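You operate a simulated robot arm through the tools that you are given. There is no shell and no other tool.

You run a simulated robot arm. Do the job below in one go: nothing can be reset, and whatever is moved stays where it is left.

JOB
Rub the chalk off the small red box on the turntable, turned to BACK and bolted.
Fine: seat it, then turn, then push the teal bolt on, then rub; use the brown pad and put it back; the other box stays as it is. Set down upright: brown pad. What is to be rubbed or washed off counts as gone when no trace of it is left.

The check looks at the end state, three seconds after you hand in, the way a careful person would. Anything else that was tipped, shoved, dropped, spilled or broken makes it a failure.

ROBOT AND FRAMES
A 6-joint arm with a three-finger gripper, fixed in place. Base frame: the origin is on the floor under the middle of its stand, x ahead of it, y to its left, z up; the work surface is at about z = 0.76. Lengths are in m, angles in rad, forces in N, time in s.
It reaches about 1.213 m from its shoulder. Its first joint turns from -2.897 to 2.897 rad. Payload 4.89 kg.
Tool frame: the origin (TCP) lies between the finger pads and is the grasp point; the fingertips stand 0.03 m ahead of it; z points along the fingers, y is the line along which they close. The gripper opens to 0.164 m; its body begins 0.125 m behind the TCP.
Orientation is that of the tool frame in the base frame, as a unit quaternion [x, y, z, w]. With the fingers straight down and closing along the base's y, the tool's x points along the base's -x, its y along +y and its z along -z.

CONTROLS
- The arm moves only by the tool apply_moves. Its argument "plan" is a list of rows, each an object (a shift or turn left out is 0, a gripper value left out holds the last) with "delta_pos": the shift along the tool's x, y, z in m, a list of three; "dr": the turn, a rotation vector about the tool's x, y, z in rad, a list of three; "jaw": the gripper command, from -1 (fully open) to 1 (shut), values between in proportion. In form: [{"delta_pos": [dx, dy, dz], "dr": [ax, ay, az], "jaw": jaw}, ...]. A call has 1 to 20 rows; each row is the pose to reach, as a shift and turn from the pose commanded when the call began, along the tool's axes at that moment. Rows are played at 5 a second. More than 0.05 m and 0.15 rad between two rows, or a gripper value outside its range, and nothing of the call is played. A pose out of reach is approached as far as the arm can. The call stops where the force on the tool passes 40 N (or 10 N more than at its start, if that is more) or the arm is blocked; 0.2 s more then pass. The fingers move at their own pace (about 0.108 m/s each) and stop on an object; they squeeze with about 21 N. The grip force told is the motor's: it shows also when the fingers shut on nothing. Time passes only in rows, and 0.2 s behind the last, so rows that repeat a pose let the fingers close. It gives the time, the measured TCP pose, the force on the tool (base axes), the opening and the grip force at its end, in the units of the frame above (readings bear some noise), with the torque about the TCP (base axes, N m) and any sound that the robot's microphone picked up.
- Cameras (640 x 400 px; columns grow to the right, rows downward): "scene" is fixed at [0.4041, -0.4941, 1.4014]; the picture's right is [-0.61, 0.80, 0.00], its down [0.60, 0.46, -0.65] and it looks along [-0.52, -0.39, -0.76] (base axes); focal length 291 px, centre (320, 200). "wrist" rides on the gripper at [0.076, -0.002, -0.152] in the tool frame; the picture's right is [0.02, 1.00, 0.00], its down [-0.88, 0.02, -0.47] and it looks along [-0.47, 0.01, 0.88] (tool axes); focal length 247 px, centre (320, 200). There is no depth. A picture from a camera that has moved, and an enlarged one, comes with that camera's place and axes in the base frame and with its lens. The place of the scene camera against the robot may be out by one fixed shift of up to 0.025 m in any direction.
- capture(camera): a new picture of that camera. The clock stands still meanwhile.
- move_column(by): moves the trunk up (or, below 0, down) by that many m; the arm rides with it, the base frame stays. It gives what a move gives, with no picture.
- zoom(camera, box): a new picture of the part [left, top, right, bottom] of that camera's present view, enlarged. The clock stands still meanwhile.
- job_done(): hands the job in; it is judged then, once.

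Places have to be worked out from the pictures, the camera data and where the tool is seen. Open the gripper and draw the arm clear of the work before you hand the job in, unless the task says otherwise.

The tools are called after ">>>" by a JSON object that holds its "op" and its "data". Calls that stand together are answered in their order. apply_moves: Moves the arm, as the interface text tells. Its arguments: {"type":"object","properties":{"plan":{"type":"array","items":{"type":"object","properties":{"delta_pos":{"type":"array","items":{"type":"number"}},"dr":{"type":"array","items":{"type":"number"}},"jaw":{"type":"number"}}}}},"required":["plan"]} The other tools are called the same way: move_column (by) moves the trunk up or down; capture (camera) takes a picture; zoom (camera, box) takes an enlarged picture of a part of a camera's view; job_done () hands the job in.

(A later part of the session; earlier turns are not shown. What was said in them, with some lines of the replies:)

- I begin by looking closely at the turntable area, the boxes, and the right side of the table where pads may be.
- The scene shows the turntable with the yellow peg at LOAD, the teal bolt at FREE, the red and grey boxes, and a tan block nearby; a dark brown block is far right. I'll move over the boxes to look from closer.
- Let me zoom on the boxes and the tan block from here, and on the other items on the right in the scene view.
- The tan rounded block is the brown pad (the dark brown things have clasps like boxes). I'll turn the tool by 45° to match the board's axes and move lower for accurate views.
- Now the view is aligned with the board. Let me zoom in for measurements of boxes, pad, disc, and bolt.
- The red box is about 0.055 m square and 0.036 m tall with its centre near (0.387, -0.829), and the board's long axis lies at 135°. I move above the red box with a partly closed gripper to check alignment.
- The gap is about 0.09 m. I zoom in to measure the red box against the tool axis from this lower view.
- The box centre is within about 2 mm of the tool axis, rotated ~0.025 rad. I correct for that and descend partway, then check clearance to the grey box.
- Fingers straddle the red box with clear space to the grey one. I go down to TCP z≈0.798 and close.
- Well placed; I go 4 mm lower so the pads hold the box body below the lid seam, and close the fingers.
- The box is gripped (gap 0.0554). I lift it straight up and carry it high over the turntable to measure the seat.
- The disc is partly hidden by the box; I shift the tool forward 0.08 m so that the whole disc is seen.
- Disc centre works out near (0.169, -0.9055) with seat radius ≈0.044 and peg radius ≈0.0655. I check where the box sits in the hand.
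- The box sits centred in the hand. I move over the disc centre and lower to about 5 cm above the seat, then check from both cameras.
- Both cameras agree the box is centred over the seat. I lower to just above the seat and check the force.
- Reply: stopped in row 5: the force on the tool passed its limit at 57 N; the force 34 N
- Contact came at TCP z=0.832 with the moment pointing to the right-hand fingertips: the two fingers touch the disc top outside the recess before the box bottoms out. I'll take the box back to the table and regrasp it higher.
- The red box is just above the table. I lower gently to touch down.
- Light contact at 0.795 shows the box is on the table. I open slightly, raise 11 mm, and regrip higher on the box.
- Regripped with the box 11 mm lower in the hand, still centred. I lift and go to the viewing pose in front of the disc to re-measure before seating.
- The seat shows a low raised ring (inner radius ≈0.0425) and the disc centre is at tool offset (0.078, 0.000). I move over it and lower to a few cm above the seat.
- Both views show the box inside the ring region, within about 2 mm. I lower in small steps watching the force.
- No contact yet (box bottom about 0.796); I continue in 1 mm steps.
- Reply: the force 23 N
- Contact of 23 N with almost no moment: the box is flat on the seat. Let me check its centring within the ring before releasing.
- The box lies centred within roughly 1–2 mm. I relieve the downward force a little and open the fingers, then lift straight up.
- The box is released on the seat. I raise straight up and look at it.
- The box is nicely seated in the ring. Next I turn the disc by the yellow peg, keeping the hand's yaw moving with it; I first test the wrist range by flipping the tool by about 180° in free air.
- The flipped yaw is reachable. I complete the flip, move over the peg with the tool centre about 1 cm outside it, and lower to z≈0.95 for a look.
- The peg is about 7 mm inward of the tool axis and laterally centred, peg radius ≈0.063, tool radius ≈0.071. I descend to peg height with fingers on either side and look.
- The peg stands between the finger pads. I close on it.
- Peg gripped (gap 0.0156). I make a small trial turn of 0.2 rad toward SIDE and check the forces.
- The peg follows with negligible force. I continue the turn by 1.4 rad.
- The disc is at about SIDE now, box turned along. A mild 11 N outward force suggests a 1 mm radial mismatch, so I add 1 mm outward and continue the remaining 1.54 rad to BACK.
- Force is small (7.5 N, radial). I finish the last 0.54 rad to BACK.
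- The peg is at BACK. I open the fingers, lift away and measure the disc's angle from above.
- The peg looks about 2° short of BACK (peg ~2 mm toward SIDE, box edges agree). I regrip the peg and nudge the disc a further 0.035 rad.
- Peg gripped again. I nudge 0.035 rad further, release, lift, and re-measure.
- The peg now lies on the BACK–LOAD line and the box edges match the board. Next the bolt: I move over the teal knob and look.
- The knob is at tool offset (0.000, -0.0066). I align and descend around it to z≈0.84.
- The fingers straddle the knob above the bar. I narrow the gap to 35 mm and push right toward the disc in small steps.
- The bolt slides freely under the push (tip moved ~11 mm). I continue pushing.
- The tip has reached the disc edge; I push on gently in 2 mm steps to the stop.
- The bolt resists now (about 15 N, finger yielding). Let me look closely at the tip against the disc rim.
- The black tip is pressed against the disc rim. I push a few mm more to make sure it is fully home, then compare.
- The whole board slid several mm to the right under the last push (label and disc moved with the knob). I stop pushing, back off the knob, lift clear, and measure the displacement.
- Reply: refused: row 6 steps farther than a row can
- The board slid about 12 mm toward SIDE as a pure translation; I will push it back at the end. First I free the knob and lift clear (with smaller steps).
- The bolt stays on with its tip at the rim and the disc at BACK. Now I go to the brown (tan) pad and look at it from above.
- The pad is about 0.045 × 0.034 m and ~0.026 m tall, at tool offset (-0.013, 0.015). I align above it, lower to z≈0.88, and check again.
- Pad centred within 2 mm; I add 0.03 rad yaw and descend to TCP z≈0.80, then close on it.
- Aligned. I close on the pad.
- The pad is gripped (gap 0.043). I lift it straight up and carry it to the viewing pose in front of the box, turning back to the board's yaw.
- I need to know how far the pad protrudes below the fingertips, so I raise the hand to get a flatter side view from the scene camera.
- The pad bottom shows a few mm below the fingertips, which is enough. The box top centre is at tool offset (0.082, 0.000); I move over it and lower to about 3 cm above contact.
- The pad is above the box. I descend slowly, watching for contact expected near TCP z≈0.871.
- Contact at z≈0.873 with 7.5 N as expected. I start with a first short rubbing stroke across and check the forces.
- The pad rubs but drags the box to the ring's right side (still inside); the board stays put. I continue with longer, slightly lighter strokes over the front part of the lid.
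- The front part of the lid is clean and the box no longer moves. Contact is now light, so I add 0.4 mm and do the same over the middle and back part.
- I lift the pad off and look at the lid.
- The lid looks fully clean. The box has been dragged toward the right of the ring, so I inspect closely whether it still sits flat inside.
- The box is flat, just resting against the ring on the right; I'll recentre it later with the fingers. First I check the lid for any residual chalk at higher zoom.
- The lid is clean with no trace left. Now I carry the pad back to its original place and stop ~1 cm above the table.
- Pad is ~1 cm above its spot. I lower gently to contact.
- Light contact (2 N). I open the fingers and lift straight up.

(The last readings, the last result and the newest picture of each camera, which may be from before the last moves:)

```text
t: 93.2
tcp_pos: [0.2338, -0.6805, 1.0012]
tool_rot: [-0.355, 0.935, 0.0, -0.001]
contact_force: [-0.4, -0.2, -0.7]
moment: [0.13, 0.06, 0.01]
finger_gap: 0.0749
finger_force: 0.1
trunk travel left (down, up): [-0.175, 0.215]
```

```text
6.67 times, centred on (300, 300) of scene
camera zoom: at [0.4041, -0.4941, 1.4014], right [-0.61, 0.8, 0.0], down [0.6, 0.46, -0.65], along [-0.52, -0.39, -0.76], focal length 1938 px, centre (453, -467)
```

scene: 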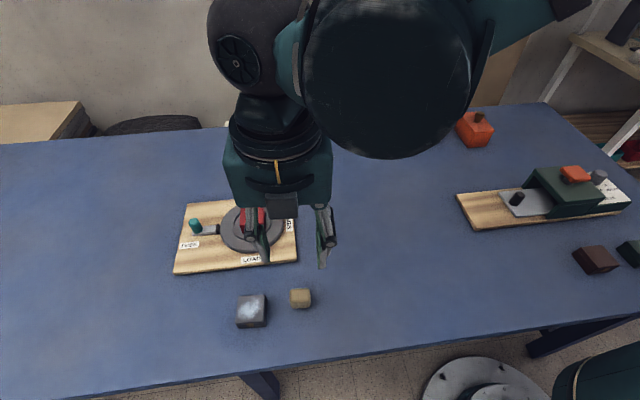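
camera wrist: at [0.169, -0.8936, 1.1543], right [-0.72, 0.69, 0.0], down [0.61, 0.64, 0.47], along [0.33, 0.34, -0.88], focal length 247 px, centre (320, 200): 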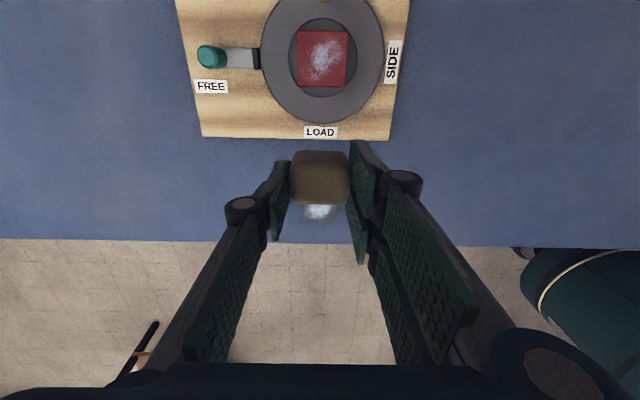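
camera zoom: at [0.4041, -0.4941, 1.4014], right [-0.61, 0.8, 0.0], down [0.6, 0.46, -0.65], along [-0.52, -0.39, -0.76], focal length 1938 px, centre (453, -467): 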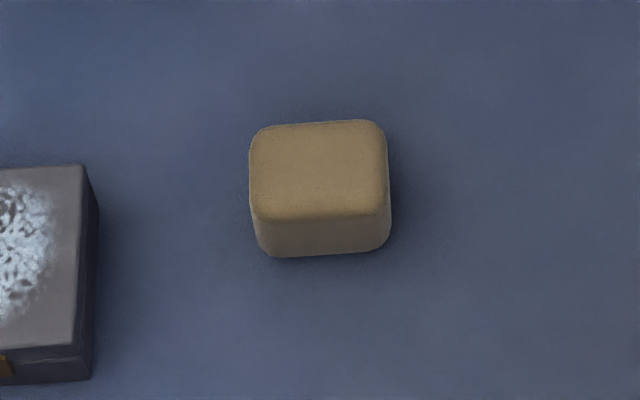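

The pad is back exactly where it was. Next I look at the board's right edge closely to plan pushing the board back by its ~11.5 mm shift.

>>> {"op": "zoom", "data": {"camera": "scene", "box": [270, 185, 310, 215]}}

>>> {"op": "zoom", "data": {"camera": "scene", "box": [270, 240, 310, 270]}}

>>> {"op": "capture", "data": {"camera": "wrist"}}

```text
13.33 times, centred on (290, 200) of scene
camera zoom: at [0.4041, -0.4941, 1.4014], right [-0.61, 0.8, 0.0], down [0.6, 0.46, -0.65], along [-0.52, -0.39, -0.76], focal length 3877 px, centre (720, 200)
```

zoom: 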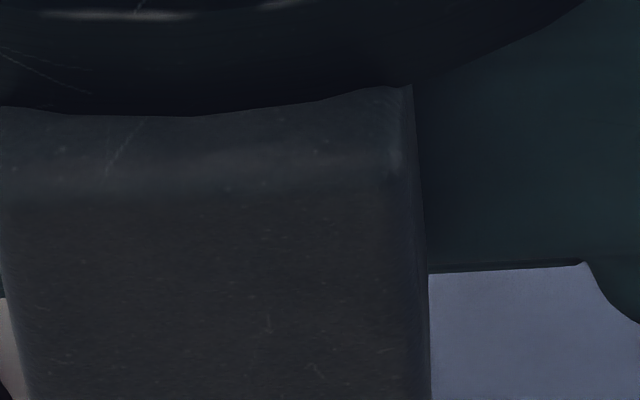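

```text
13.33 times, centred on (290, 255) of scene
camera zoom: at [0.4041, -0.4941, 1.4014], right [-0.61, 0.8, 0.0], down [0.6, 0.46, -0.65], along [-0.52, -0.39, -0.76], focal length 3877 px, centre (720, -533)
```

zoom: 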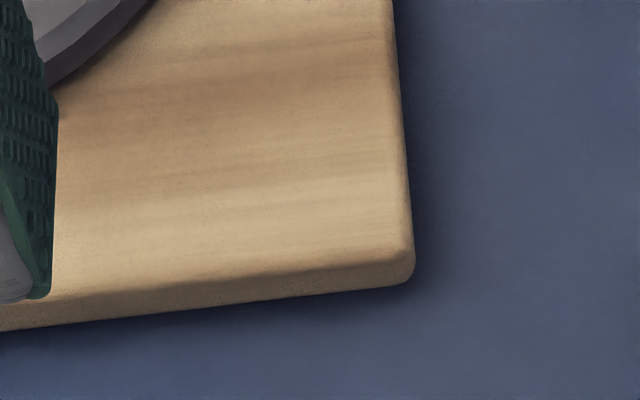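

```text
taken
camera wrist: at [0.178, -0.7321, 1.1541], right [-0.68, 0.73, 0.0], down [0.65, 0.6, 0.47], along [0.35, 0.32, -0.88], focal length 247 px, centre (320, 200)
```

wrist: 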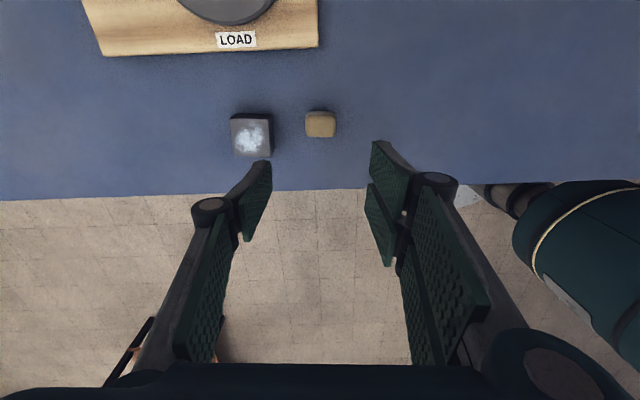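

The board is ~1.2 cm thick. I close the gripper, turn the tool 90° so the finger's stiff side faces the board, and move to the right of its edge to measure.

>>> {"op": "apply_moves", "data": {"plan": [{"delta_pos": [0.0192, 0.0032, 0.0], "dr": [0, 0, 0.1374], "jaw": 0.5}, {"delta_pos": [0.0384, 0.0064, 0.0], "dr": [0, 0, 0.2747], "jaw": 1.0}, {"delta_pos": [0.0577, 0.0097, 0.0], "dr": [0, 0, 0.4121], "jaw": 1.0}, {"delta_pos": [0.0769, 0.0129, 0.0], "dr": [0, 0, 0.5495], "jaw": 1.0}, {"delta_pos": [0.0961, 0.0161, 0.0], "dr": [0, 0, 0.6868], "jaw": 1.0}, {"delta_pos": [0.1153, 0.0193, 0.0], "dr": [0, 0, 0.8242], "jaw": 1.0}, {"delta_pos": [0.1345, 0.0225, 0.0], "dr": [0, 0, 0.9615], "jaw": 1.0}, {"delta_pos": [0.1537, 0.0257, 0.0], "dr": [0, 0, 1.0989], "jaw": 1.0}, {"delta_pos": [0.173, 0.029, 0.02], "dr": [0, 0, 1.2363], "jaw": 1.0}, {"delta_pos": [0.1922, 0.0322, 0.04], "dr": [0, 0, 1.3736], "jaw": 1.0}, {"delta_pos": [0.2114, 0.0354, 0.05], "dr": [0, 0, 1.511], "jaw": 1.0}, {"delta_pos": [0.2114, 0.0354, 0.05], "dr": [0, 0, 1.511], "jaw": 1.0}]}}

>>> {"op": "capture", "data": {"camera": "wrist"}}

>>> {"op": "zoom", "data": {"camera": "scene", "box": [160, 150, 340, 290]}}

```text
t: 95.8
tcp_pos: [0.0506, -0.7935, 0.9504]
tool_rot: [0.384, 0.923, -0.001, 0.0]
contact_force: [0.4, 0.1, 0.2]
moment: [0.05, -0.01, 0.01]
finger_gap: 0.0
finger_force: 20.8
trunk travel left (down, up): [-0.175, 0.215]
```

```text
taken
camera wrist: at [-0.0034, -0.7399, 1.1037], right [0.69, 0.72, 0.0], down [0.63, -0.61, 0.47], along [0.34, -0.33, -0.88], focal length 247 px, centre (320, 200)
```

wrist: 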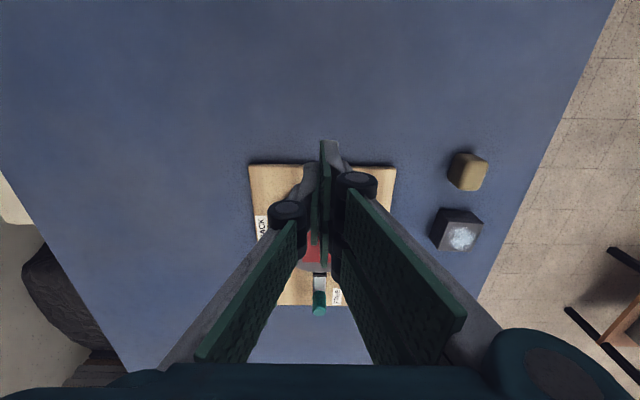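

```text
2.86 times, centred on (250, 220) of scene
camera zoom: at [0.4041, -0.4941, 1.4014], right [-0.61, 0.8, 0.0], down [0.6, 0.46, -0.65], along [-0.52, -0.39, -0.76], focal length 831 px, centre (520, 143)
```

zoom: 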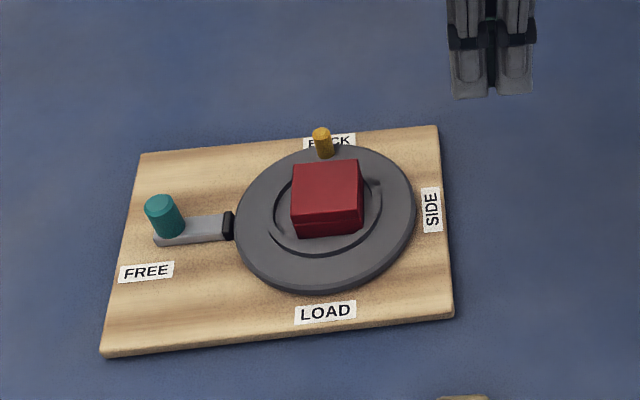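

The board edge is ~45 mm from the tool axis (finger side ~15 mm away) and the midline matches within 2 mm. I lower the closed fingers beside the board to just above the table.

>>> {"op": "apply_moves", "data": {"plan": [{"delta_pos": [0, 0, 0.04]}, {"delta_pos": [0, 0, 0.08]}, {"delta_pos": [0, 0, 0.115]}, {"delta_pos": [0, 0, 0.135]}, {"delta_pos": [0, 0, 0.148]}, {"delta_pos": [0, 0, 0.152]}]}}

>>> {"op": "zoom", "data": {"camera": "scene", "box": [240, 160, 340, 240]}}

```text
t: 97.2
tcp_pos: [0.0529, -0.7931, 0.7993]
tool_rot: [0.383, 0.924, -0.001, 0.001]
contact_force: [-0.4, 0.5, 0.0]
moment: [0.01, 0.02, -0.01]
finger_gap: 0.0001
finger_force: 21.4
trunk travel left (down, up): [-0.175, 0.215]
```

```text
5.00 times, centred on (290, 200) of scene
camera zoom: at [0.4041, -0.4941, 1.4014], right [-0.61, 0.8, 0.0], down [0.6, 0.46, -0.65], along [-0.52, -0.39, -0.76], focal length 1454 px, centre (470, 200)
```

zoom: 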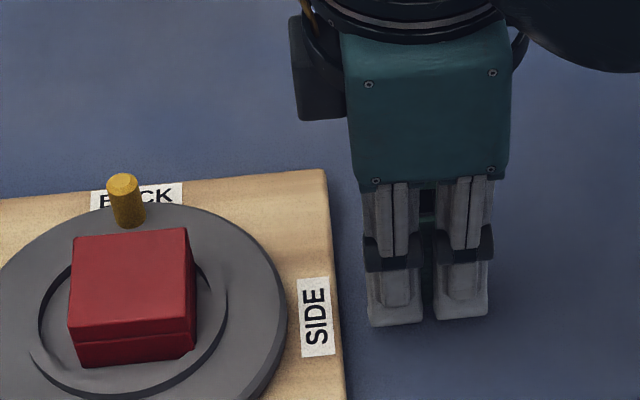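

Clear of the board by ~18 mm. I lower a little more to put the fingertips only a few mm above the table.

>>> {"op": "apply_moves", "data": {"plan": [{"delta_pos": [0, 0, 0.002]}, {"delta_pos": [0, 0, 0.004]}, {"delta_pos": [0, 0, 0.005]}]}}

```text
t: 98.0
tcp_pos: [0.0514, -0.7927, 0.7948]
tool_rot: [0.384, 0.923, -0.001, 0.001]
contact_force: [0.3, -0.9, -0.2]
moment: [-0.02, -0.01, 0.0]
finger_gap: 0.0
finger_force: 20.5
trunk travel left (down, up): [-0.175, 0.215]
```

No table contact. I approach the board edge in small steps and watch for contact.

>>> {"op": "apply_moves", "data": {"plan": [{"delta_pos": [-0.005, 0, 0]}, {"delta_pos": [-0.009, 0, 0]}, {"delta_pos": [-0.012, 0, 0]}, {"delta_pos": [-0.014, 0, 0]}]}}

>>> {"op": "zoom", "data": {"camera": "scene", "box": [240, 160, 340, 240]}}

```text
t: 99.0
tcp_pos: [0.0629, -0.8043, 0.7939]
tool_rot: [0.382, 0.924, -0.001, 0.0]
contact_force: [0.4, -0.3, 0.2]
moment: [-0.01, 0.04, -0.01]
finger_gap: 0.0
finger_force: 20.9
trunk travel left (down, up): [-0.175, 0.215]
```

```text
5.00 times, centred on (290, 200) of scene
camera zoom: at [0.4041, -0.4941, 1.4014], right [-0.61, 0.8, 0.0], down [0.6, 0.46, -0.65], along [-0.52, -0.39, -0.76], focal length 1454 px, centre (470, 200)
```

zoom: 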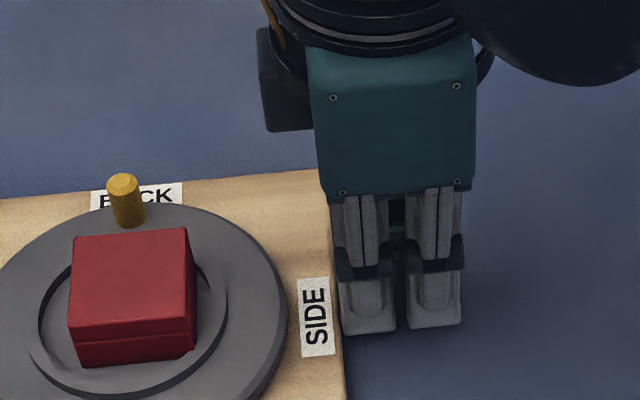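

Almost touching. I continue slowly.

>>> {"op": "apply_moves", "data": {"plan": [{"delta_pos": [-0.001, 0, 0]}, {"delta_pos": [-0.002, 0, 0]}, {"delta_pos": [-0.003, 0, 0]}]}}

>>> {"op": "zoom", "data": {"camera": "scene", "box": [160, 185, 310, 285]}}

```text
t: 99.8
tcp_pos: [0.0646, -0.8048, 0.7954]
tool_rot: [0.384, 0.923, -0.001, -0.001]
contact_force: [-5.0, 3.6, -0.5]
moment: [0.13, 0.13, -0.02]
finger_gap: 0.0004
finger_force: 21.1
trunk travel left (down, up): [-0.175, 0.215]
```

```text
4.00 times, centred on (235, 235) of scene
camera zoom: at [0.4041, -0.4941, 1.4014], right [-0.61, 0.8, 0.0], down [0.6, 0.46, -0.65], along [-0.52, -0.39, -0.76], focal length 1163 px, centre (660, 60)
```

zoom: 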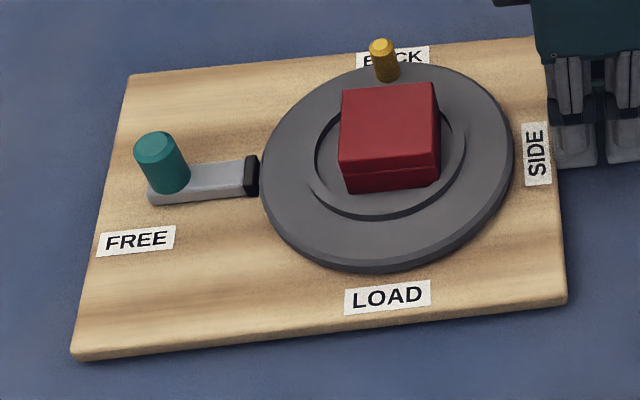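

Contact (6 N) at the board edge. I push in 1 mm steps.

>>> {"op": "apply_moves", "data": {"plan": [{"delta_pos": [-0.001, 0, 0]}, {"delta_pos": [-0.002, 0, 0]}, {"delta_pos": [-0.003, 0, 0]}, {"delta_pos": [-0.004, 0, 0]}, {"delta_pos": [-0.005, 0, 0]}]}}

>>> {"op": "zoom", "data": {"camera": "scene", "box": [160, 185, 310, 285]}}

```text
t: 101.0
tcp_pos: [0.0676, -0.8095, 0.7949]
tool_rot: [0.384, 0.923, -0.002, 0.0]
contact_force: [-5.4, 5.2, 2.4]
moment: [0.04, 0.11, 0.0]
finger_gap: 0.0001
finger_force: 21.0
trunk travel left (down, up): [-0.175, 0.215]
```

```text
4.00 times, centred on (235, 235) of scene
camera zoom: at [0.4041, -0.4941, 1.4014], right [-0.61, 0.8, 0.0], down [0.6, 0.46, -0.65], along [-0.52, -0.39, -0.76], focal length 1163 px, centre (660, 60)
```

zoom: 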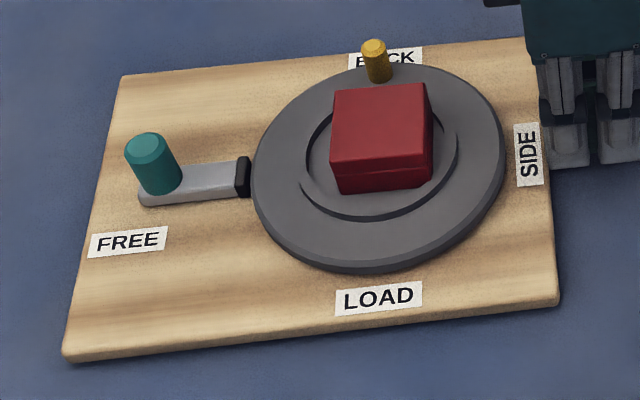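

The board slides smoothly back without rotating (5 mm so far). I push another 6 mm.

>>> {"op": "apply_moves", "data": {"plan": [{"delta_pos": [-0.001, 0, 0]}, {"delta_pos": [-0.002, 0, 0]}, {"delta_pos": [-0.003, 0, 0]}, {"delta_pos": [-0.004, 0, 0]}, {"delta_pos": [-0.005, 0, 0]}]}}

>>> {"op": "zoom", "data": {"camera": "scene", "box": [160, 185, 310, 285]}}

```text
t: 102.2
tcp_pos: [0.0717, -0.8116, 0.7944]
tool_rot: [0.384, 0.923, -0.001, 0.0]
contact_force: [-5.6, 6.9, 2.7]
moment: [0.14, 0.06, -0.01]
finger_gap: 0.0003
finger_force: 20.7
trunk travel left (down, up): [-0.175, 0.215]
```

```text
4.00 times, centred on (235, 235) of scene
camera zoom: at [0.4041, -0.4941, 1.4014], right [-0.61, 0.8, 0.0], down [0.6, 0.46, -0.65], along [-0.52, -0.39, -0.76], focal length 1163 px, centre (660, 60)
```

zoom: 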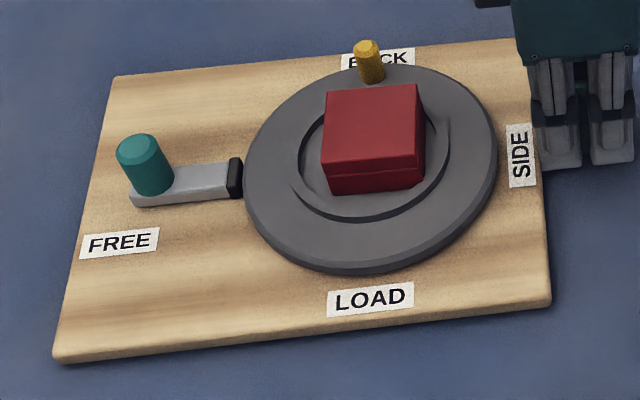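

The board is back within ~1 mm of its original place. I back off and lift, rotating the tool back toward the board's yaw for the box recentring.

>>> {"op": "apply_moves", "data": {"plan": [{"delta_pos": [0.006, 0, 0]}, {"delta_pos": [0.018, 0, -0.005]}, {"delta_pos": [0.018, 0, -0.04]}, {"delta_pos": [0.018, 0, -0.08]}, {"delta_pos": [0.018, 0, -0.12]}, {"delta_pos": [0.018, 0, -0.16]}, {"delta_pos": [0.018, 0, -0.2]}, {"delta_pos": [0.0, 0, -0.22]}]}}

>>> {"op": "zoom", "data": {"camera": "scene", "box": [160, 185, 310, 285]}}

>>> {"op": "capture", "data": {"camera": "wrist"}}

```text
t: 104.0
tcp_pos: [0.0707, -0.812, 1.0144]
tool_rot: [0.384, 0.923, -0.001, 0.001]
contact_force: [0.0, 0.4, 0.2]
moment: [-0.03, -0.04, 0.03]
finger_gap: 0.0
finger_force: 21.0
trunk travel left (down, up): [-0.175, 0.215]
```

```text
4.00 times, centred on (235, 235) of scene
camera zoom: at [0.4041, -0.4941, 1.4014], right [-0.61, 0.8, 0.0], down [0.6, 0.46, -0.65], along [-0.52, -0.39, -0.76], focal length 1163 px, centre (660, 60)
```

zoom: 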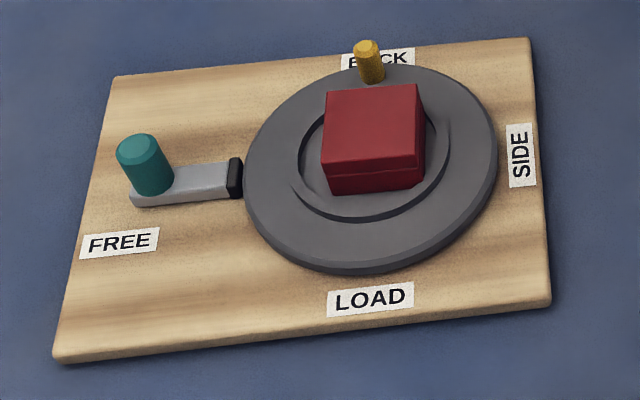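

```text
taken
camera wrist: at [0.0159, -0.7579, 1.168], right [0.69, 0.72, 0.0], down [0.64, -0.61, 0.47], along [0.34, -0.33, -0.88], focal length 247 px, centre (320, 200)
```

wrist: 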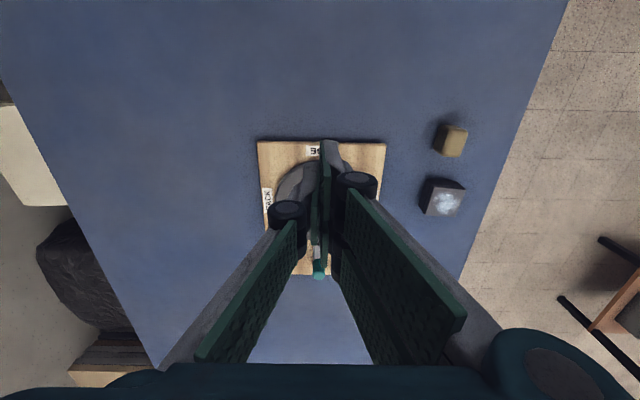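

Board, peg and labels are back in place. I zoom on the bolt tip and the box in its seat.

>>> {"op": "zoom", "data": {"camera": "scene", "box": [180, 210, 240, 250]}}

>>> {"op": "zoom", "data": {"camera": "scene", "box": [225, 200, 285, 245]}}

```text
10.00 times, centred on (210, 230) of scene
camera zoom: at [0.4041, -0.4941, 1.4014], right [-0.61, 0.8, 0.0], down [0.6, 0.46, -0.65], along [-0.52, -0.39, -0.76], focal length 2908 px, centre (1420, -100)
```

zoom: 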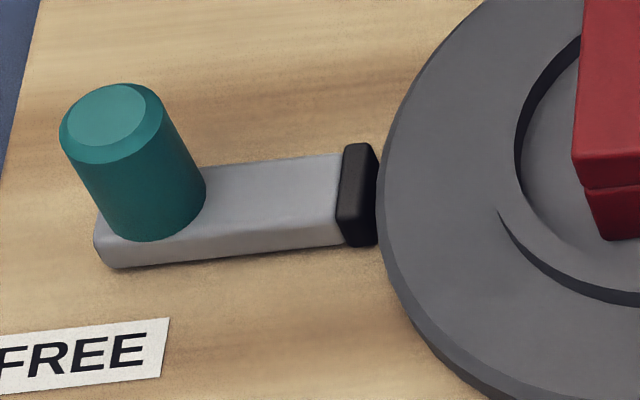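

```text
8.89 times, centred on (255, 222) of scene
camera zoom: at [0.4041, -0.4941, 1.4014], right [-0.61, 0.8, 0.0], down [0.6, 0.46, -0.65], along [-0.52, -0.39, -0.76], focal length 2584 px, centre (898, 0)
```

zoom: 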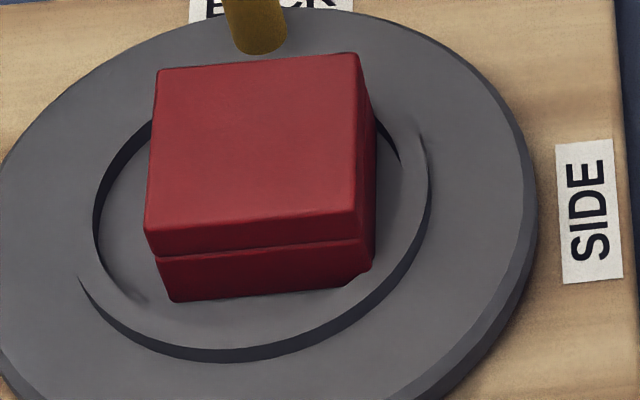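

The bolt tip is against the rim and the box sits flat but right of centre. I rotate back to the board's yaw, open the fingers, and go to the viewing pose to recentre the box.

>>> {"op": "apply_moves", "data": {"plan": [{"delta_pos": [-0.0124, 0.0059, -0.0024], "dr": [0, 0, -0.1428], "jaw": 0.5}, {"delta_pos": [-0.0247, 0.0117, -0.0047], "dr": [0, 0, -0.2856], "jaw": 0.0}, {"delta_pos": [-0.0371, 0.0176, -0.0071], "dr": [0, 0, -0.4284], "jaw": -0.1}, {"delta_pos": [-0.0495, 0.0235, -0.0095], "dr": [0, 0, -0.5712], "jaw": -0.1}, {"delta_pos": [-0.0619, 0.0294, -0.0118], "dr": [0, 0, -0.714], "jaw": -0.1}, {"delta_pos": [-0.0742, 0.0352, -0.0142], "dr": [0, 0, -0.8569], "jaw": -0.1}, {"delta_pos": [-0.0866, 0.0411, -0.0165], "dr": [0, 0, -0.9997], "jaw": -0.1}, {"delta_pos": [-0.099, 0.047, -0.0189], "dr": [0, 0, -1.1425], "jaw": -0.1}, {"delta_pos": [-0.1114, 0.0529, -0.0213], "dr": [0, 0, -1.2853], "jaw": -0.1}, {"delta_pos": [-0.1237, 0.0587, -0.0236], "dr": [0, 0, -1.4281], "jaw": -0.1}, {"delta_pos": [-0.1361, 0.0646, -0.026], "dr": [0, 0, -1.571], "jaw": -0.1}, {"delta_pos": [-0.1361, 0.0646, -0.026], "dr": [0, 0, -1.571], "jaw": -0.1}]}}

>>> {"op": "zoom", "data": {"camera": "wrist", "box": [180, 0, 460, 175]}}

```text
t: 106.6
tcp_pos: [0.2143, -0.8625, 1.0398]
tool_rot: [-0.383, 0.924, -0.001, -0.001]
contact_force: [0.0, -0.2, -0.3]
moment: [-0.02, 0.0, -0.05]
finger_gap: 0.0903
finger_force: 0.1
trunk travel left (down, up): [-0.175, 0.215]
```

```text
2.29 times, centred on (320, 88) of wrist
camera zoom: at [0.1607, -0.9173, 1.1924], right [-0.72, 0.69, 0.0], down [0.61, 0.64, 0.47], along [0.33, 0.34, -0.88], focal length 564 px, centre (320, 457)
```

zoom: 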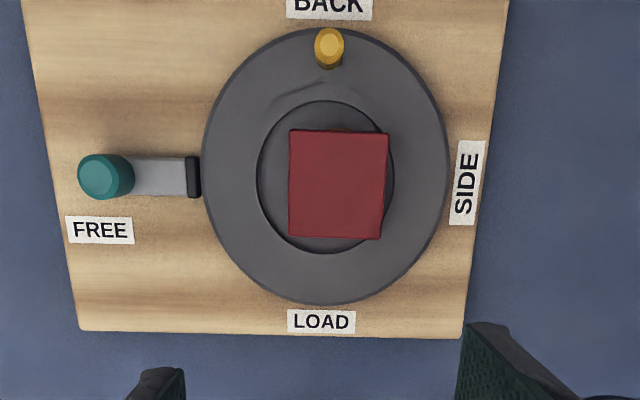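

The box is 6 mm right of the disc centre. I centre the gripper on the disc, descend around the box with the tips above the ring, and close to just over the box width to slide it back to the middle.

>>> {"op": "apply_moves", "data": {"plan": [{"delta_pos": [0.03, 0.0008, 0.02]}, {"delta_pos": [0.0595, 0.0016, 0.05]}, {"delta_pos": [0.0595, 0.0016, 0.095]}, {"delta_pos": [0.0595, 0.0016, 0.135]}, {"delta_pos": [0.0595, 0.0016, 0.165]}, {"delta_pos": [0.0595, 0.0016, 0.185]}, {"delta_pos": [0.0595, 0.0016, 0.196]}, {"delta_pos": [0.0595, 0.0016, 0.196]}]}}

>>> {"op": "zoom", "data": {"camera": "scene", "box": [190, 180, 310, 260]}}

>>> {"op": "zoom", "data": {"camera": "wrist", "box": [200, 60, 440, 240]}}

```text
t: 108.4
tcp_pos: [0.17, -0.9032, 0.8437]
tool_rot: [-0.382, 0.924, -0.001, -0.001]
contact_force: [-0.4, 0.4, -0.7]
moment: [0.03, -0.01, 0.0]
finger_gap: 0.0903
finger_force: 0.1
trunk travel left (down, up): [-0.175, 0.215]
```

```text
5.00 times, centred on (250, 220) of scene
camera zoom: at [0.4041, -0.4941, 1.4014], right [-0.61, 0.8, 0.0], down [0.6, 0.46, -0.65], along [-0.52, -0.39, -0.76], focal length 1454 px, centre (670, 100)
```

zoom: 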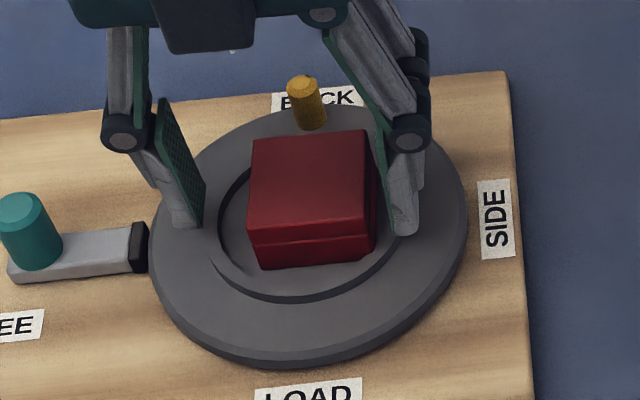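

```text
2.22 times, centred on (320, 150) of wrist
camera zoom: at [0.1172, -0.9585, 0.9964], right [-0.72, 0.69, 0.0], down [0.61, 0.64, 0.47], along [0.33, 0.34, -0.88], focal length 549 px, centre (320, 311)
```

zoom: 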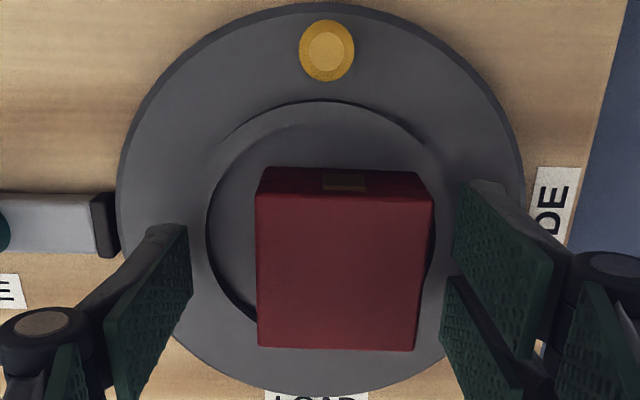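

Aligned around the box. I close slowly to a gap just over the box width.

>>> {"op": "apply_moves", "data": {"plan": [{"jaw": 0.0}, {"jaw": 0.06}, {"jaw": 0.12}, {"jaw": 0.17}, {"jaw": 0.22}, {"jaw": 0.26}, {"jaw": 0.3}, {"jaw": 0.31}, {"jaw": 0.31}]}}

>>> {"op": "zoom", "data": {"camera": "scene", "box": [190, 180, 310, 260]}}

>>> {"op": "zoom", "data": {"camera": "wrist", "box": [200, 60, 440, 240]}}

```text
t: 110.4
tcp_pos: [0.1702, -0.9033, 0.8438]
tool_rot: [-0.383, 0.924, -0.001, 0.0]
contact_force: [-0.1, 0.2, 0.3]
moment: [0.02, 0.01, -0.01]
finger_gap: 0.0567
finger_force: 0.6
trunk travel left (down, up): [-0.175, 0.215]
```

```text
5.00 times, centred on (250, 220) of scene
camera zoom: at [0.4041, -0.4941, 1.4014], right [-0.61, 0.8, 0.0], down [0.6, 0.46, -0.65], along [-0.52, -0.39, -0.76], focal length 1454 px, centre (670, 100)
```

zoom: 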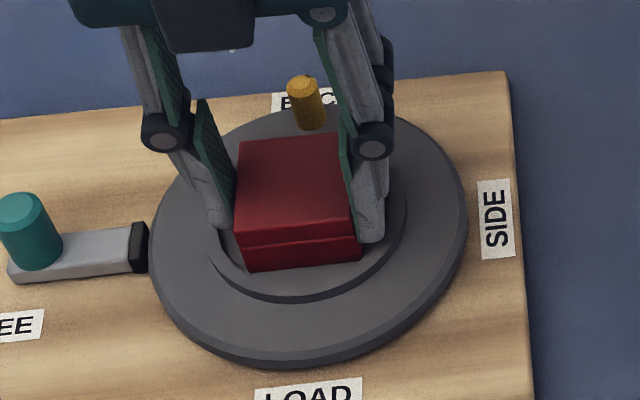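

```text
2.22 times, centred on (320, 150) of wrist
camera zoom: at [0.1172, -0.9585, 0.9966], right [-0.72, 0.69, 0.0], down [0.61, 0.64, 0.47], along [0.33, 0.34, -0.88], focal length 549 px, centre (320, 311)
```

zoom: 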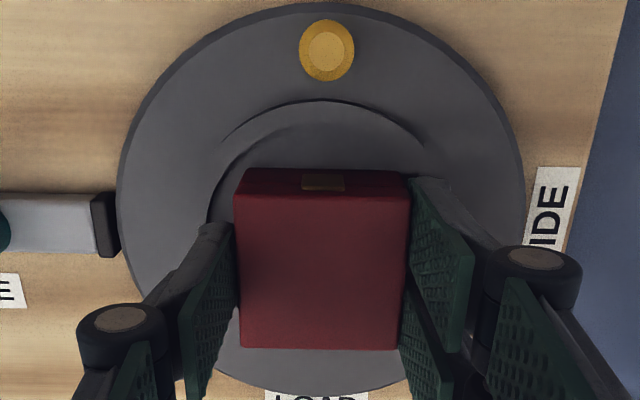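

The box is centred in the seat again. I open the fingers, lift straight up and withdraw the arm clear.

>>> {"op": "apply_moves", "data": {"plan": [{"jaw": 0.2}, {"jaw": 0.05}, {"jaw": -0.1}, {"jaw": -0.1}, {"delta_pos": [0, 0, -0.015], "jaw": -0.1}, {"delta_pos": [0, 0, -0.045], "jaw": -0.1}, {"delta_pos": [0, 0, -0.085], "jaw": -0.1}, {"delta_pos": [0, 0, -0.125], "jaw": -0.1}, {"delta_pos": [-0.03, 0, -0.16], "jaw": -0.1}, {"delta_pos": [-0.06, 0, -0.195], "jaw": -0.1}, {"delta_pos": [-0.06, 0, -0.195], "jaw": -0.1}]}}

>>> {"op": "zoom", "data": {"camera": "wrist", "box": [180, 0, 460, 175]}}

>>> {"op": "zoom", "data": {"camera": "scene", "box": [160, 185, 310, 285]}}

```text
t: 112.8
tcp_pos: [0.2134, -0.8599, 1.0393]
tool_rot: [-0.383, 0.924, -0.001, 0.0]
contact_force: [-0.7, 0.2, 0.3]
moment: [-0.08, -0.04, -0.01]
finger_gap: 0.0904
finger_force: 0.0
trunk travel left (down, up): [-0.175, 0.215]
```

```text
2.29 times, centred on (320, 88) of wrist
camera zoom: at [0.1604, -0.9155, 1.1917], right [-0.72, 0.69, 0.0], down [0.61, 0.64, 0.47], along [0.33, 0.34, -0.88], focal length 564 px, centre (320, 457)
```

zoom: 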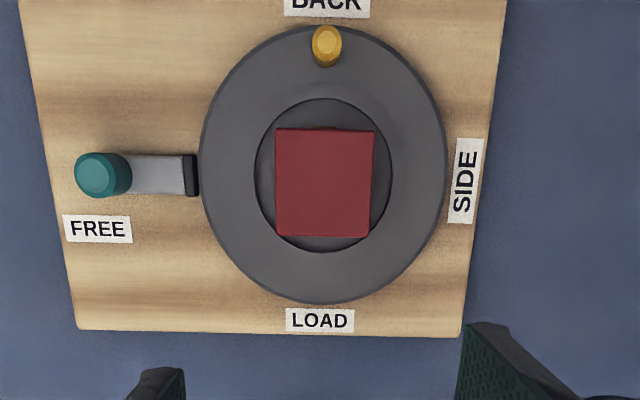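

```text
4.00 times, centred on (235, 235) of scene
camera zoom: at [0.4041, -0.4941, 1.4014], right [-0.61, 0.8, 0.0], down [0.6, 0.46, -0.65], along [-0.52, -0.39, -0.76], focal length 1163 px, centre (660, 60)
```

zoom: 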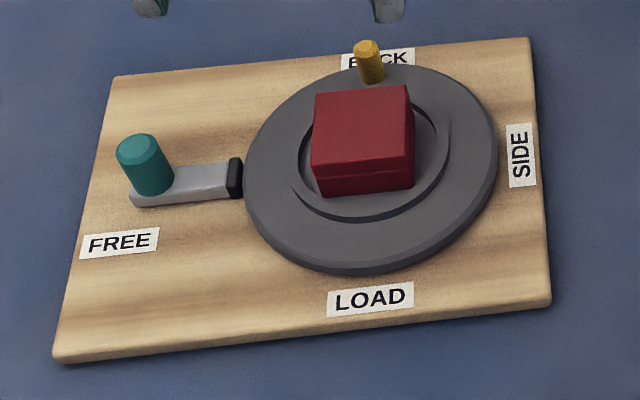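

The box is centred, at BACK, with the bolt on. I do a final close check of the lid and the rest of the table.

>>> {"op": "zoom", "data": {"camera": "wrist", "box": [295, 50, 350, 110]}}

>>> {"op": "zoom", "data": {"camera": "scene", "box": [228, 200, 278, 240]}}

>>> {"op": "capture", "data": {"camera": "scene"}}

```text
6.67 times, centred on (322, 80) of wrist
camera zoom: at [0.1604, -0.9155, 1.1917], right [-0.72, 0.69, 0.0], down [0.61, 0.64, 0.47], along [0.33, 0.34, -0.88], focal length 1646 px, centre (303, 1000)
```

zoom: 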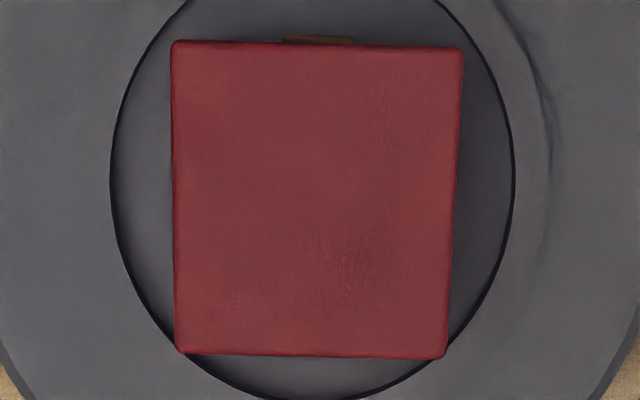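

```text
10.00 times, centred on (253, 220) of scene
camera zoom: at [0.4041, -0.4941, 1.4014], right [-0.61, 0.8, 0.0], down [0.6, 0.46, -0.65], along [-0.52, -0.39, -0.76], focal length 2908 px, centre (990, 0)
```

zoom: 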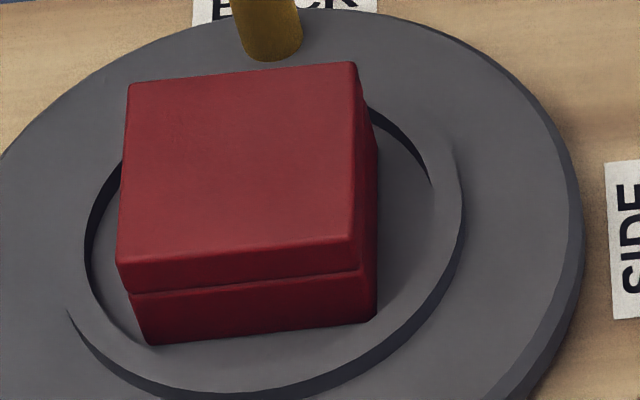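

```text
taken
```

scene: 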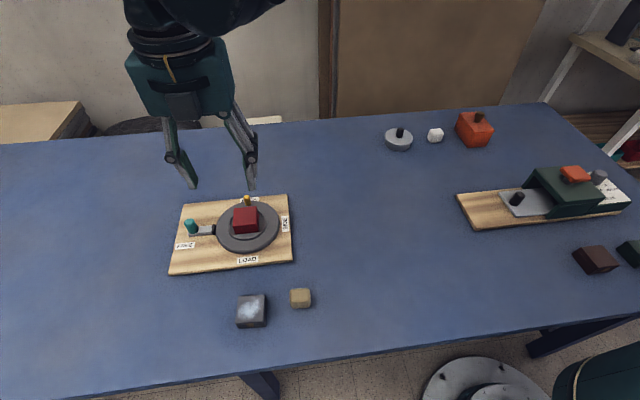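

The lid looks clean; I check one slightly mottled patch at higher magnification.

>>> {"op": "zoom", "data": {"camera": "wrist", "box": [312, 78, 344, 98]}}

>>> {"op": "zoom", "data": {"camera": "wrist", "box": [298, 84, 330, 104]}}

>>> {"op": "zoom", "data": {"camera": "wrist", "box": [314, 56, 346, 76]}}

```text
16.00 times, centred on (328, 88) of wrist
camera zoom: at [0.1604, -0.9155, 1.1917], right [-0.72, 0.69, 0.0], down [0.61, 0.64, 0.47], along [0.33, 0.34, -0.88], focal length 3952 px, centre (192, 1992)
```

zoom: 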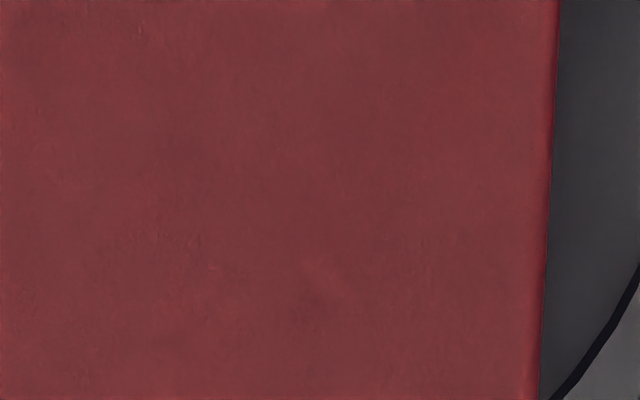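

```text
16.00 times, centred on (314, 94) of wrist
camera zoom: at [0.1604, -0.9155, 1.1917], right [-0.72, 0.69, 0.0], down [0.61, 0.64, 0.47], along [0.33, 0.34, -0.88], focal length 3952 px, centre (416, 1896)
```

zoom: 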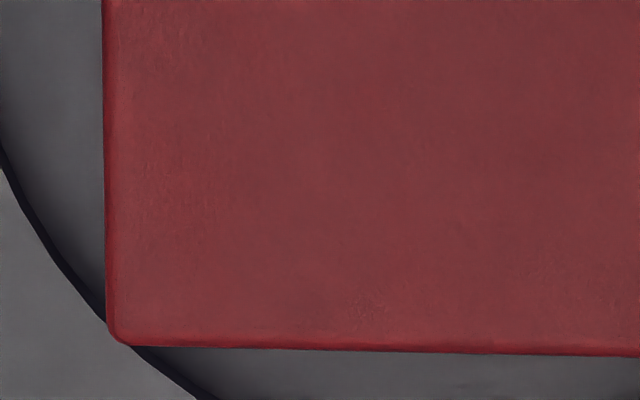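

```text
16.00 times, centred on (330, 66) of wrist
camera zoom: at [0.1604, -0.9155, 1.1917], right [-0.72, 0.69, 0.0], down [0.61, 0.64, 0.47], along [0.33, 0.34, -0.88], focal length 3952 px, centre (160, 2344)
```

zoom: 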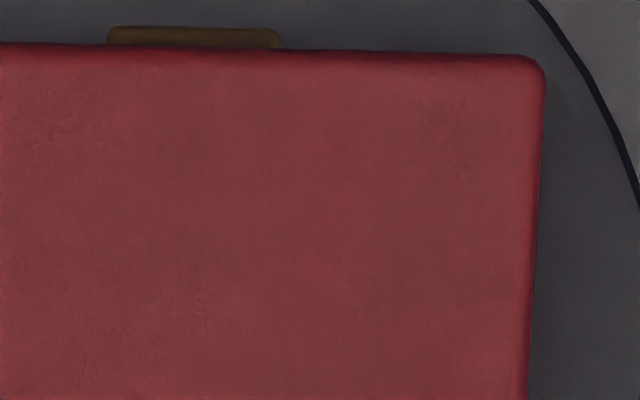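

No chalk remains. I withdraw the arm up and away with the gripper open.

>>> {"op": "apply_moves", "data": {"plan": [{"delta_pos": [0, 0, -0.045], "jaw": -0.1}, {"delta_pos": [-0.02, 0.03, -0.08], "jaw": -0.5}, {"delta_pos": [-0.045, 0.07, -0.1], "jaw": -1.0}, {"delta_pos": [-0.07, 0.11, -0.115], "jaw": -1.0}, {"delta_pos": [-0.095, 0.15, -0.125], "jaw": -1.0}, {"delta_pos": [-0.12, 0.19, -0.128], "jaw": -1.0}, {"delta_pos": [-0.148, 0.23, -0.128], "jaw": -1.0}, {"delta_pos": [-0.148, 0.23, -0.128], "jaw": -1.0}]}}

>>> {"op": "capture", "data": {"camera": "scene"}}

```text
refused: row 2 steps farther than a row can; nothing moved
```

```text
taken
```

scene: 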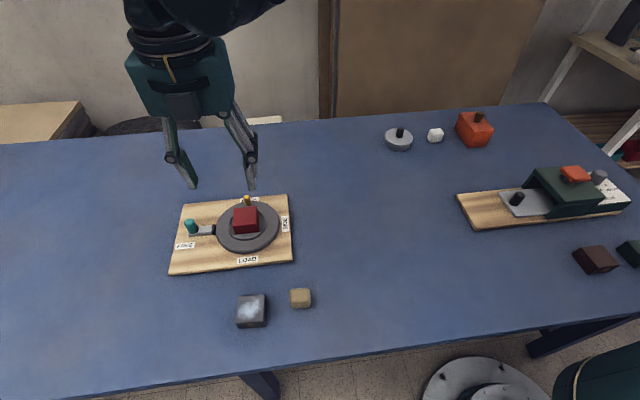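

One step was slightly too long, so I repeat the withdrawal with smaller steps.

>>> {"op": "apply_moves", "data": {"plan": [{"delta_pos": [0, 0, -0.04], "jaw": -0.1}, {"delta_pos": [-0.01, 0.02, -0.075], "jaw": -0.5}, {"delta_pos": [-0.03, 0.05, -0.1], "jaw": -1.0}, {"delta_pos": [-0.05, 0.09, -0.115], "jaw": -1.0}, {"delta_pos": [-0.075, 0.13, -0.122], "jaw": -1.0}, {"delta_pos": [-0.1, 0.165, -0.128], "jaw": -1.0}, {"delta_pos": [-0.125, 0.2, -0.128], "jaw": -1.0}, {"delta_pos": [-0.148, 0.23, -0.128], "jaw": -1.0}, {"delta_pos": [-0.148, 0.23, -0.128], "jaw": -1.0}]}}

>>> {"op": "capture", "data": {"camera": "scene"}}

```text
t: 114.8
tcp_pos: [0.1546, -0.5925, 1.1667]
tool_rot: [-0.383, 0.924, -0.001, 0.0]
contact_force: [-0.5, 1.1, 0.9]
moment: [-0.16, -0.01, 0.0]
finger_gap: 0.1641
finger_force: 0.1
trunk travel left (down, up): [-0.175, 0.215]
```

```text
taken
```

scene: 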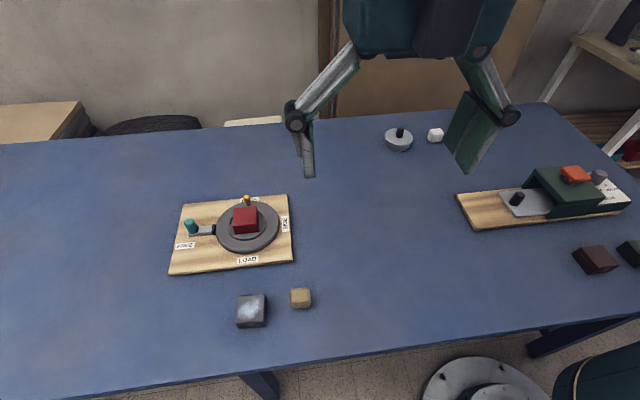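

The arm is clear with the gripper open. The red box is seated, turned to BACK, bolted and clean; the pad is back in its place, and the grey box is as it was. I hand the job in.

>>> {"op": "job_done", "data": {}}

```text
The job is handed in.
```

I rubbed the chalk off the small red box and handed the job in. In zoomed views I saw no trace left on the lid. I don't have the check's verdict.

- **Red box:** it sits flat in the turntable seat, turned to BACK. The teal bolt's tip is against the disc rim. The rubbing dragged the box about 6 mm off centre, so I slid it back with the fingers.
- **Brown pad:** I took the tan rounded block as the brown pad, because the dark brown blocks have clasps like boxes. It stands upright where it started.
- **Turntable board:** pushing the bolt on made the whole board slide about 11.5 mm on the table. I pushed it back by its edge, and in the scene camera it is within about 1 mm of where it was. The bolt stayed on and the disc stayed at BACK.
- **Other box:** I did not touch the grey box, and it still has its chalk.

The arm is back near its start position with the gripper open.
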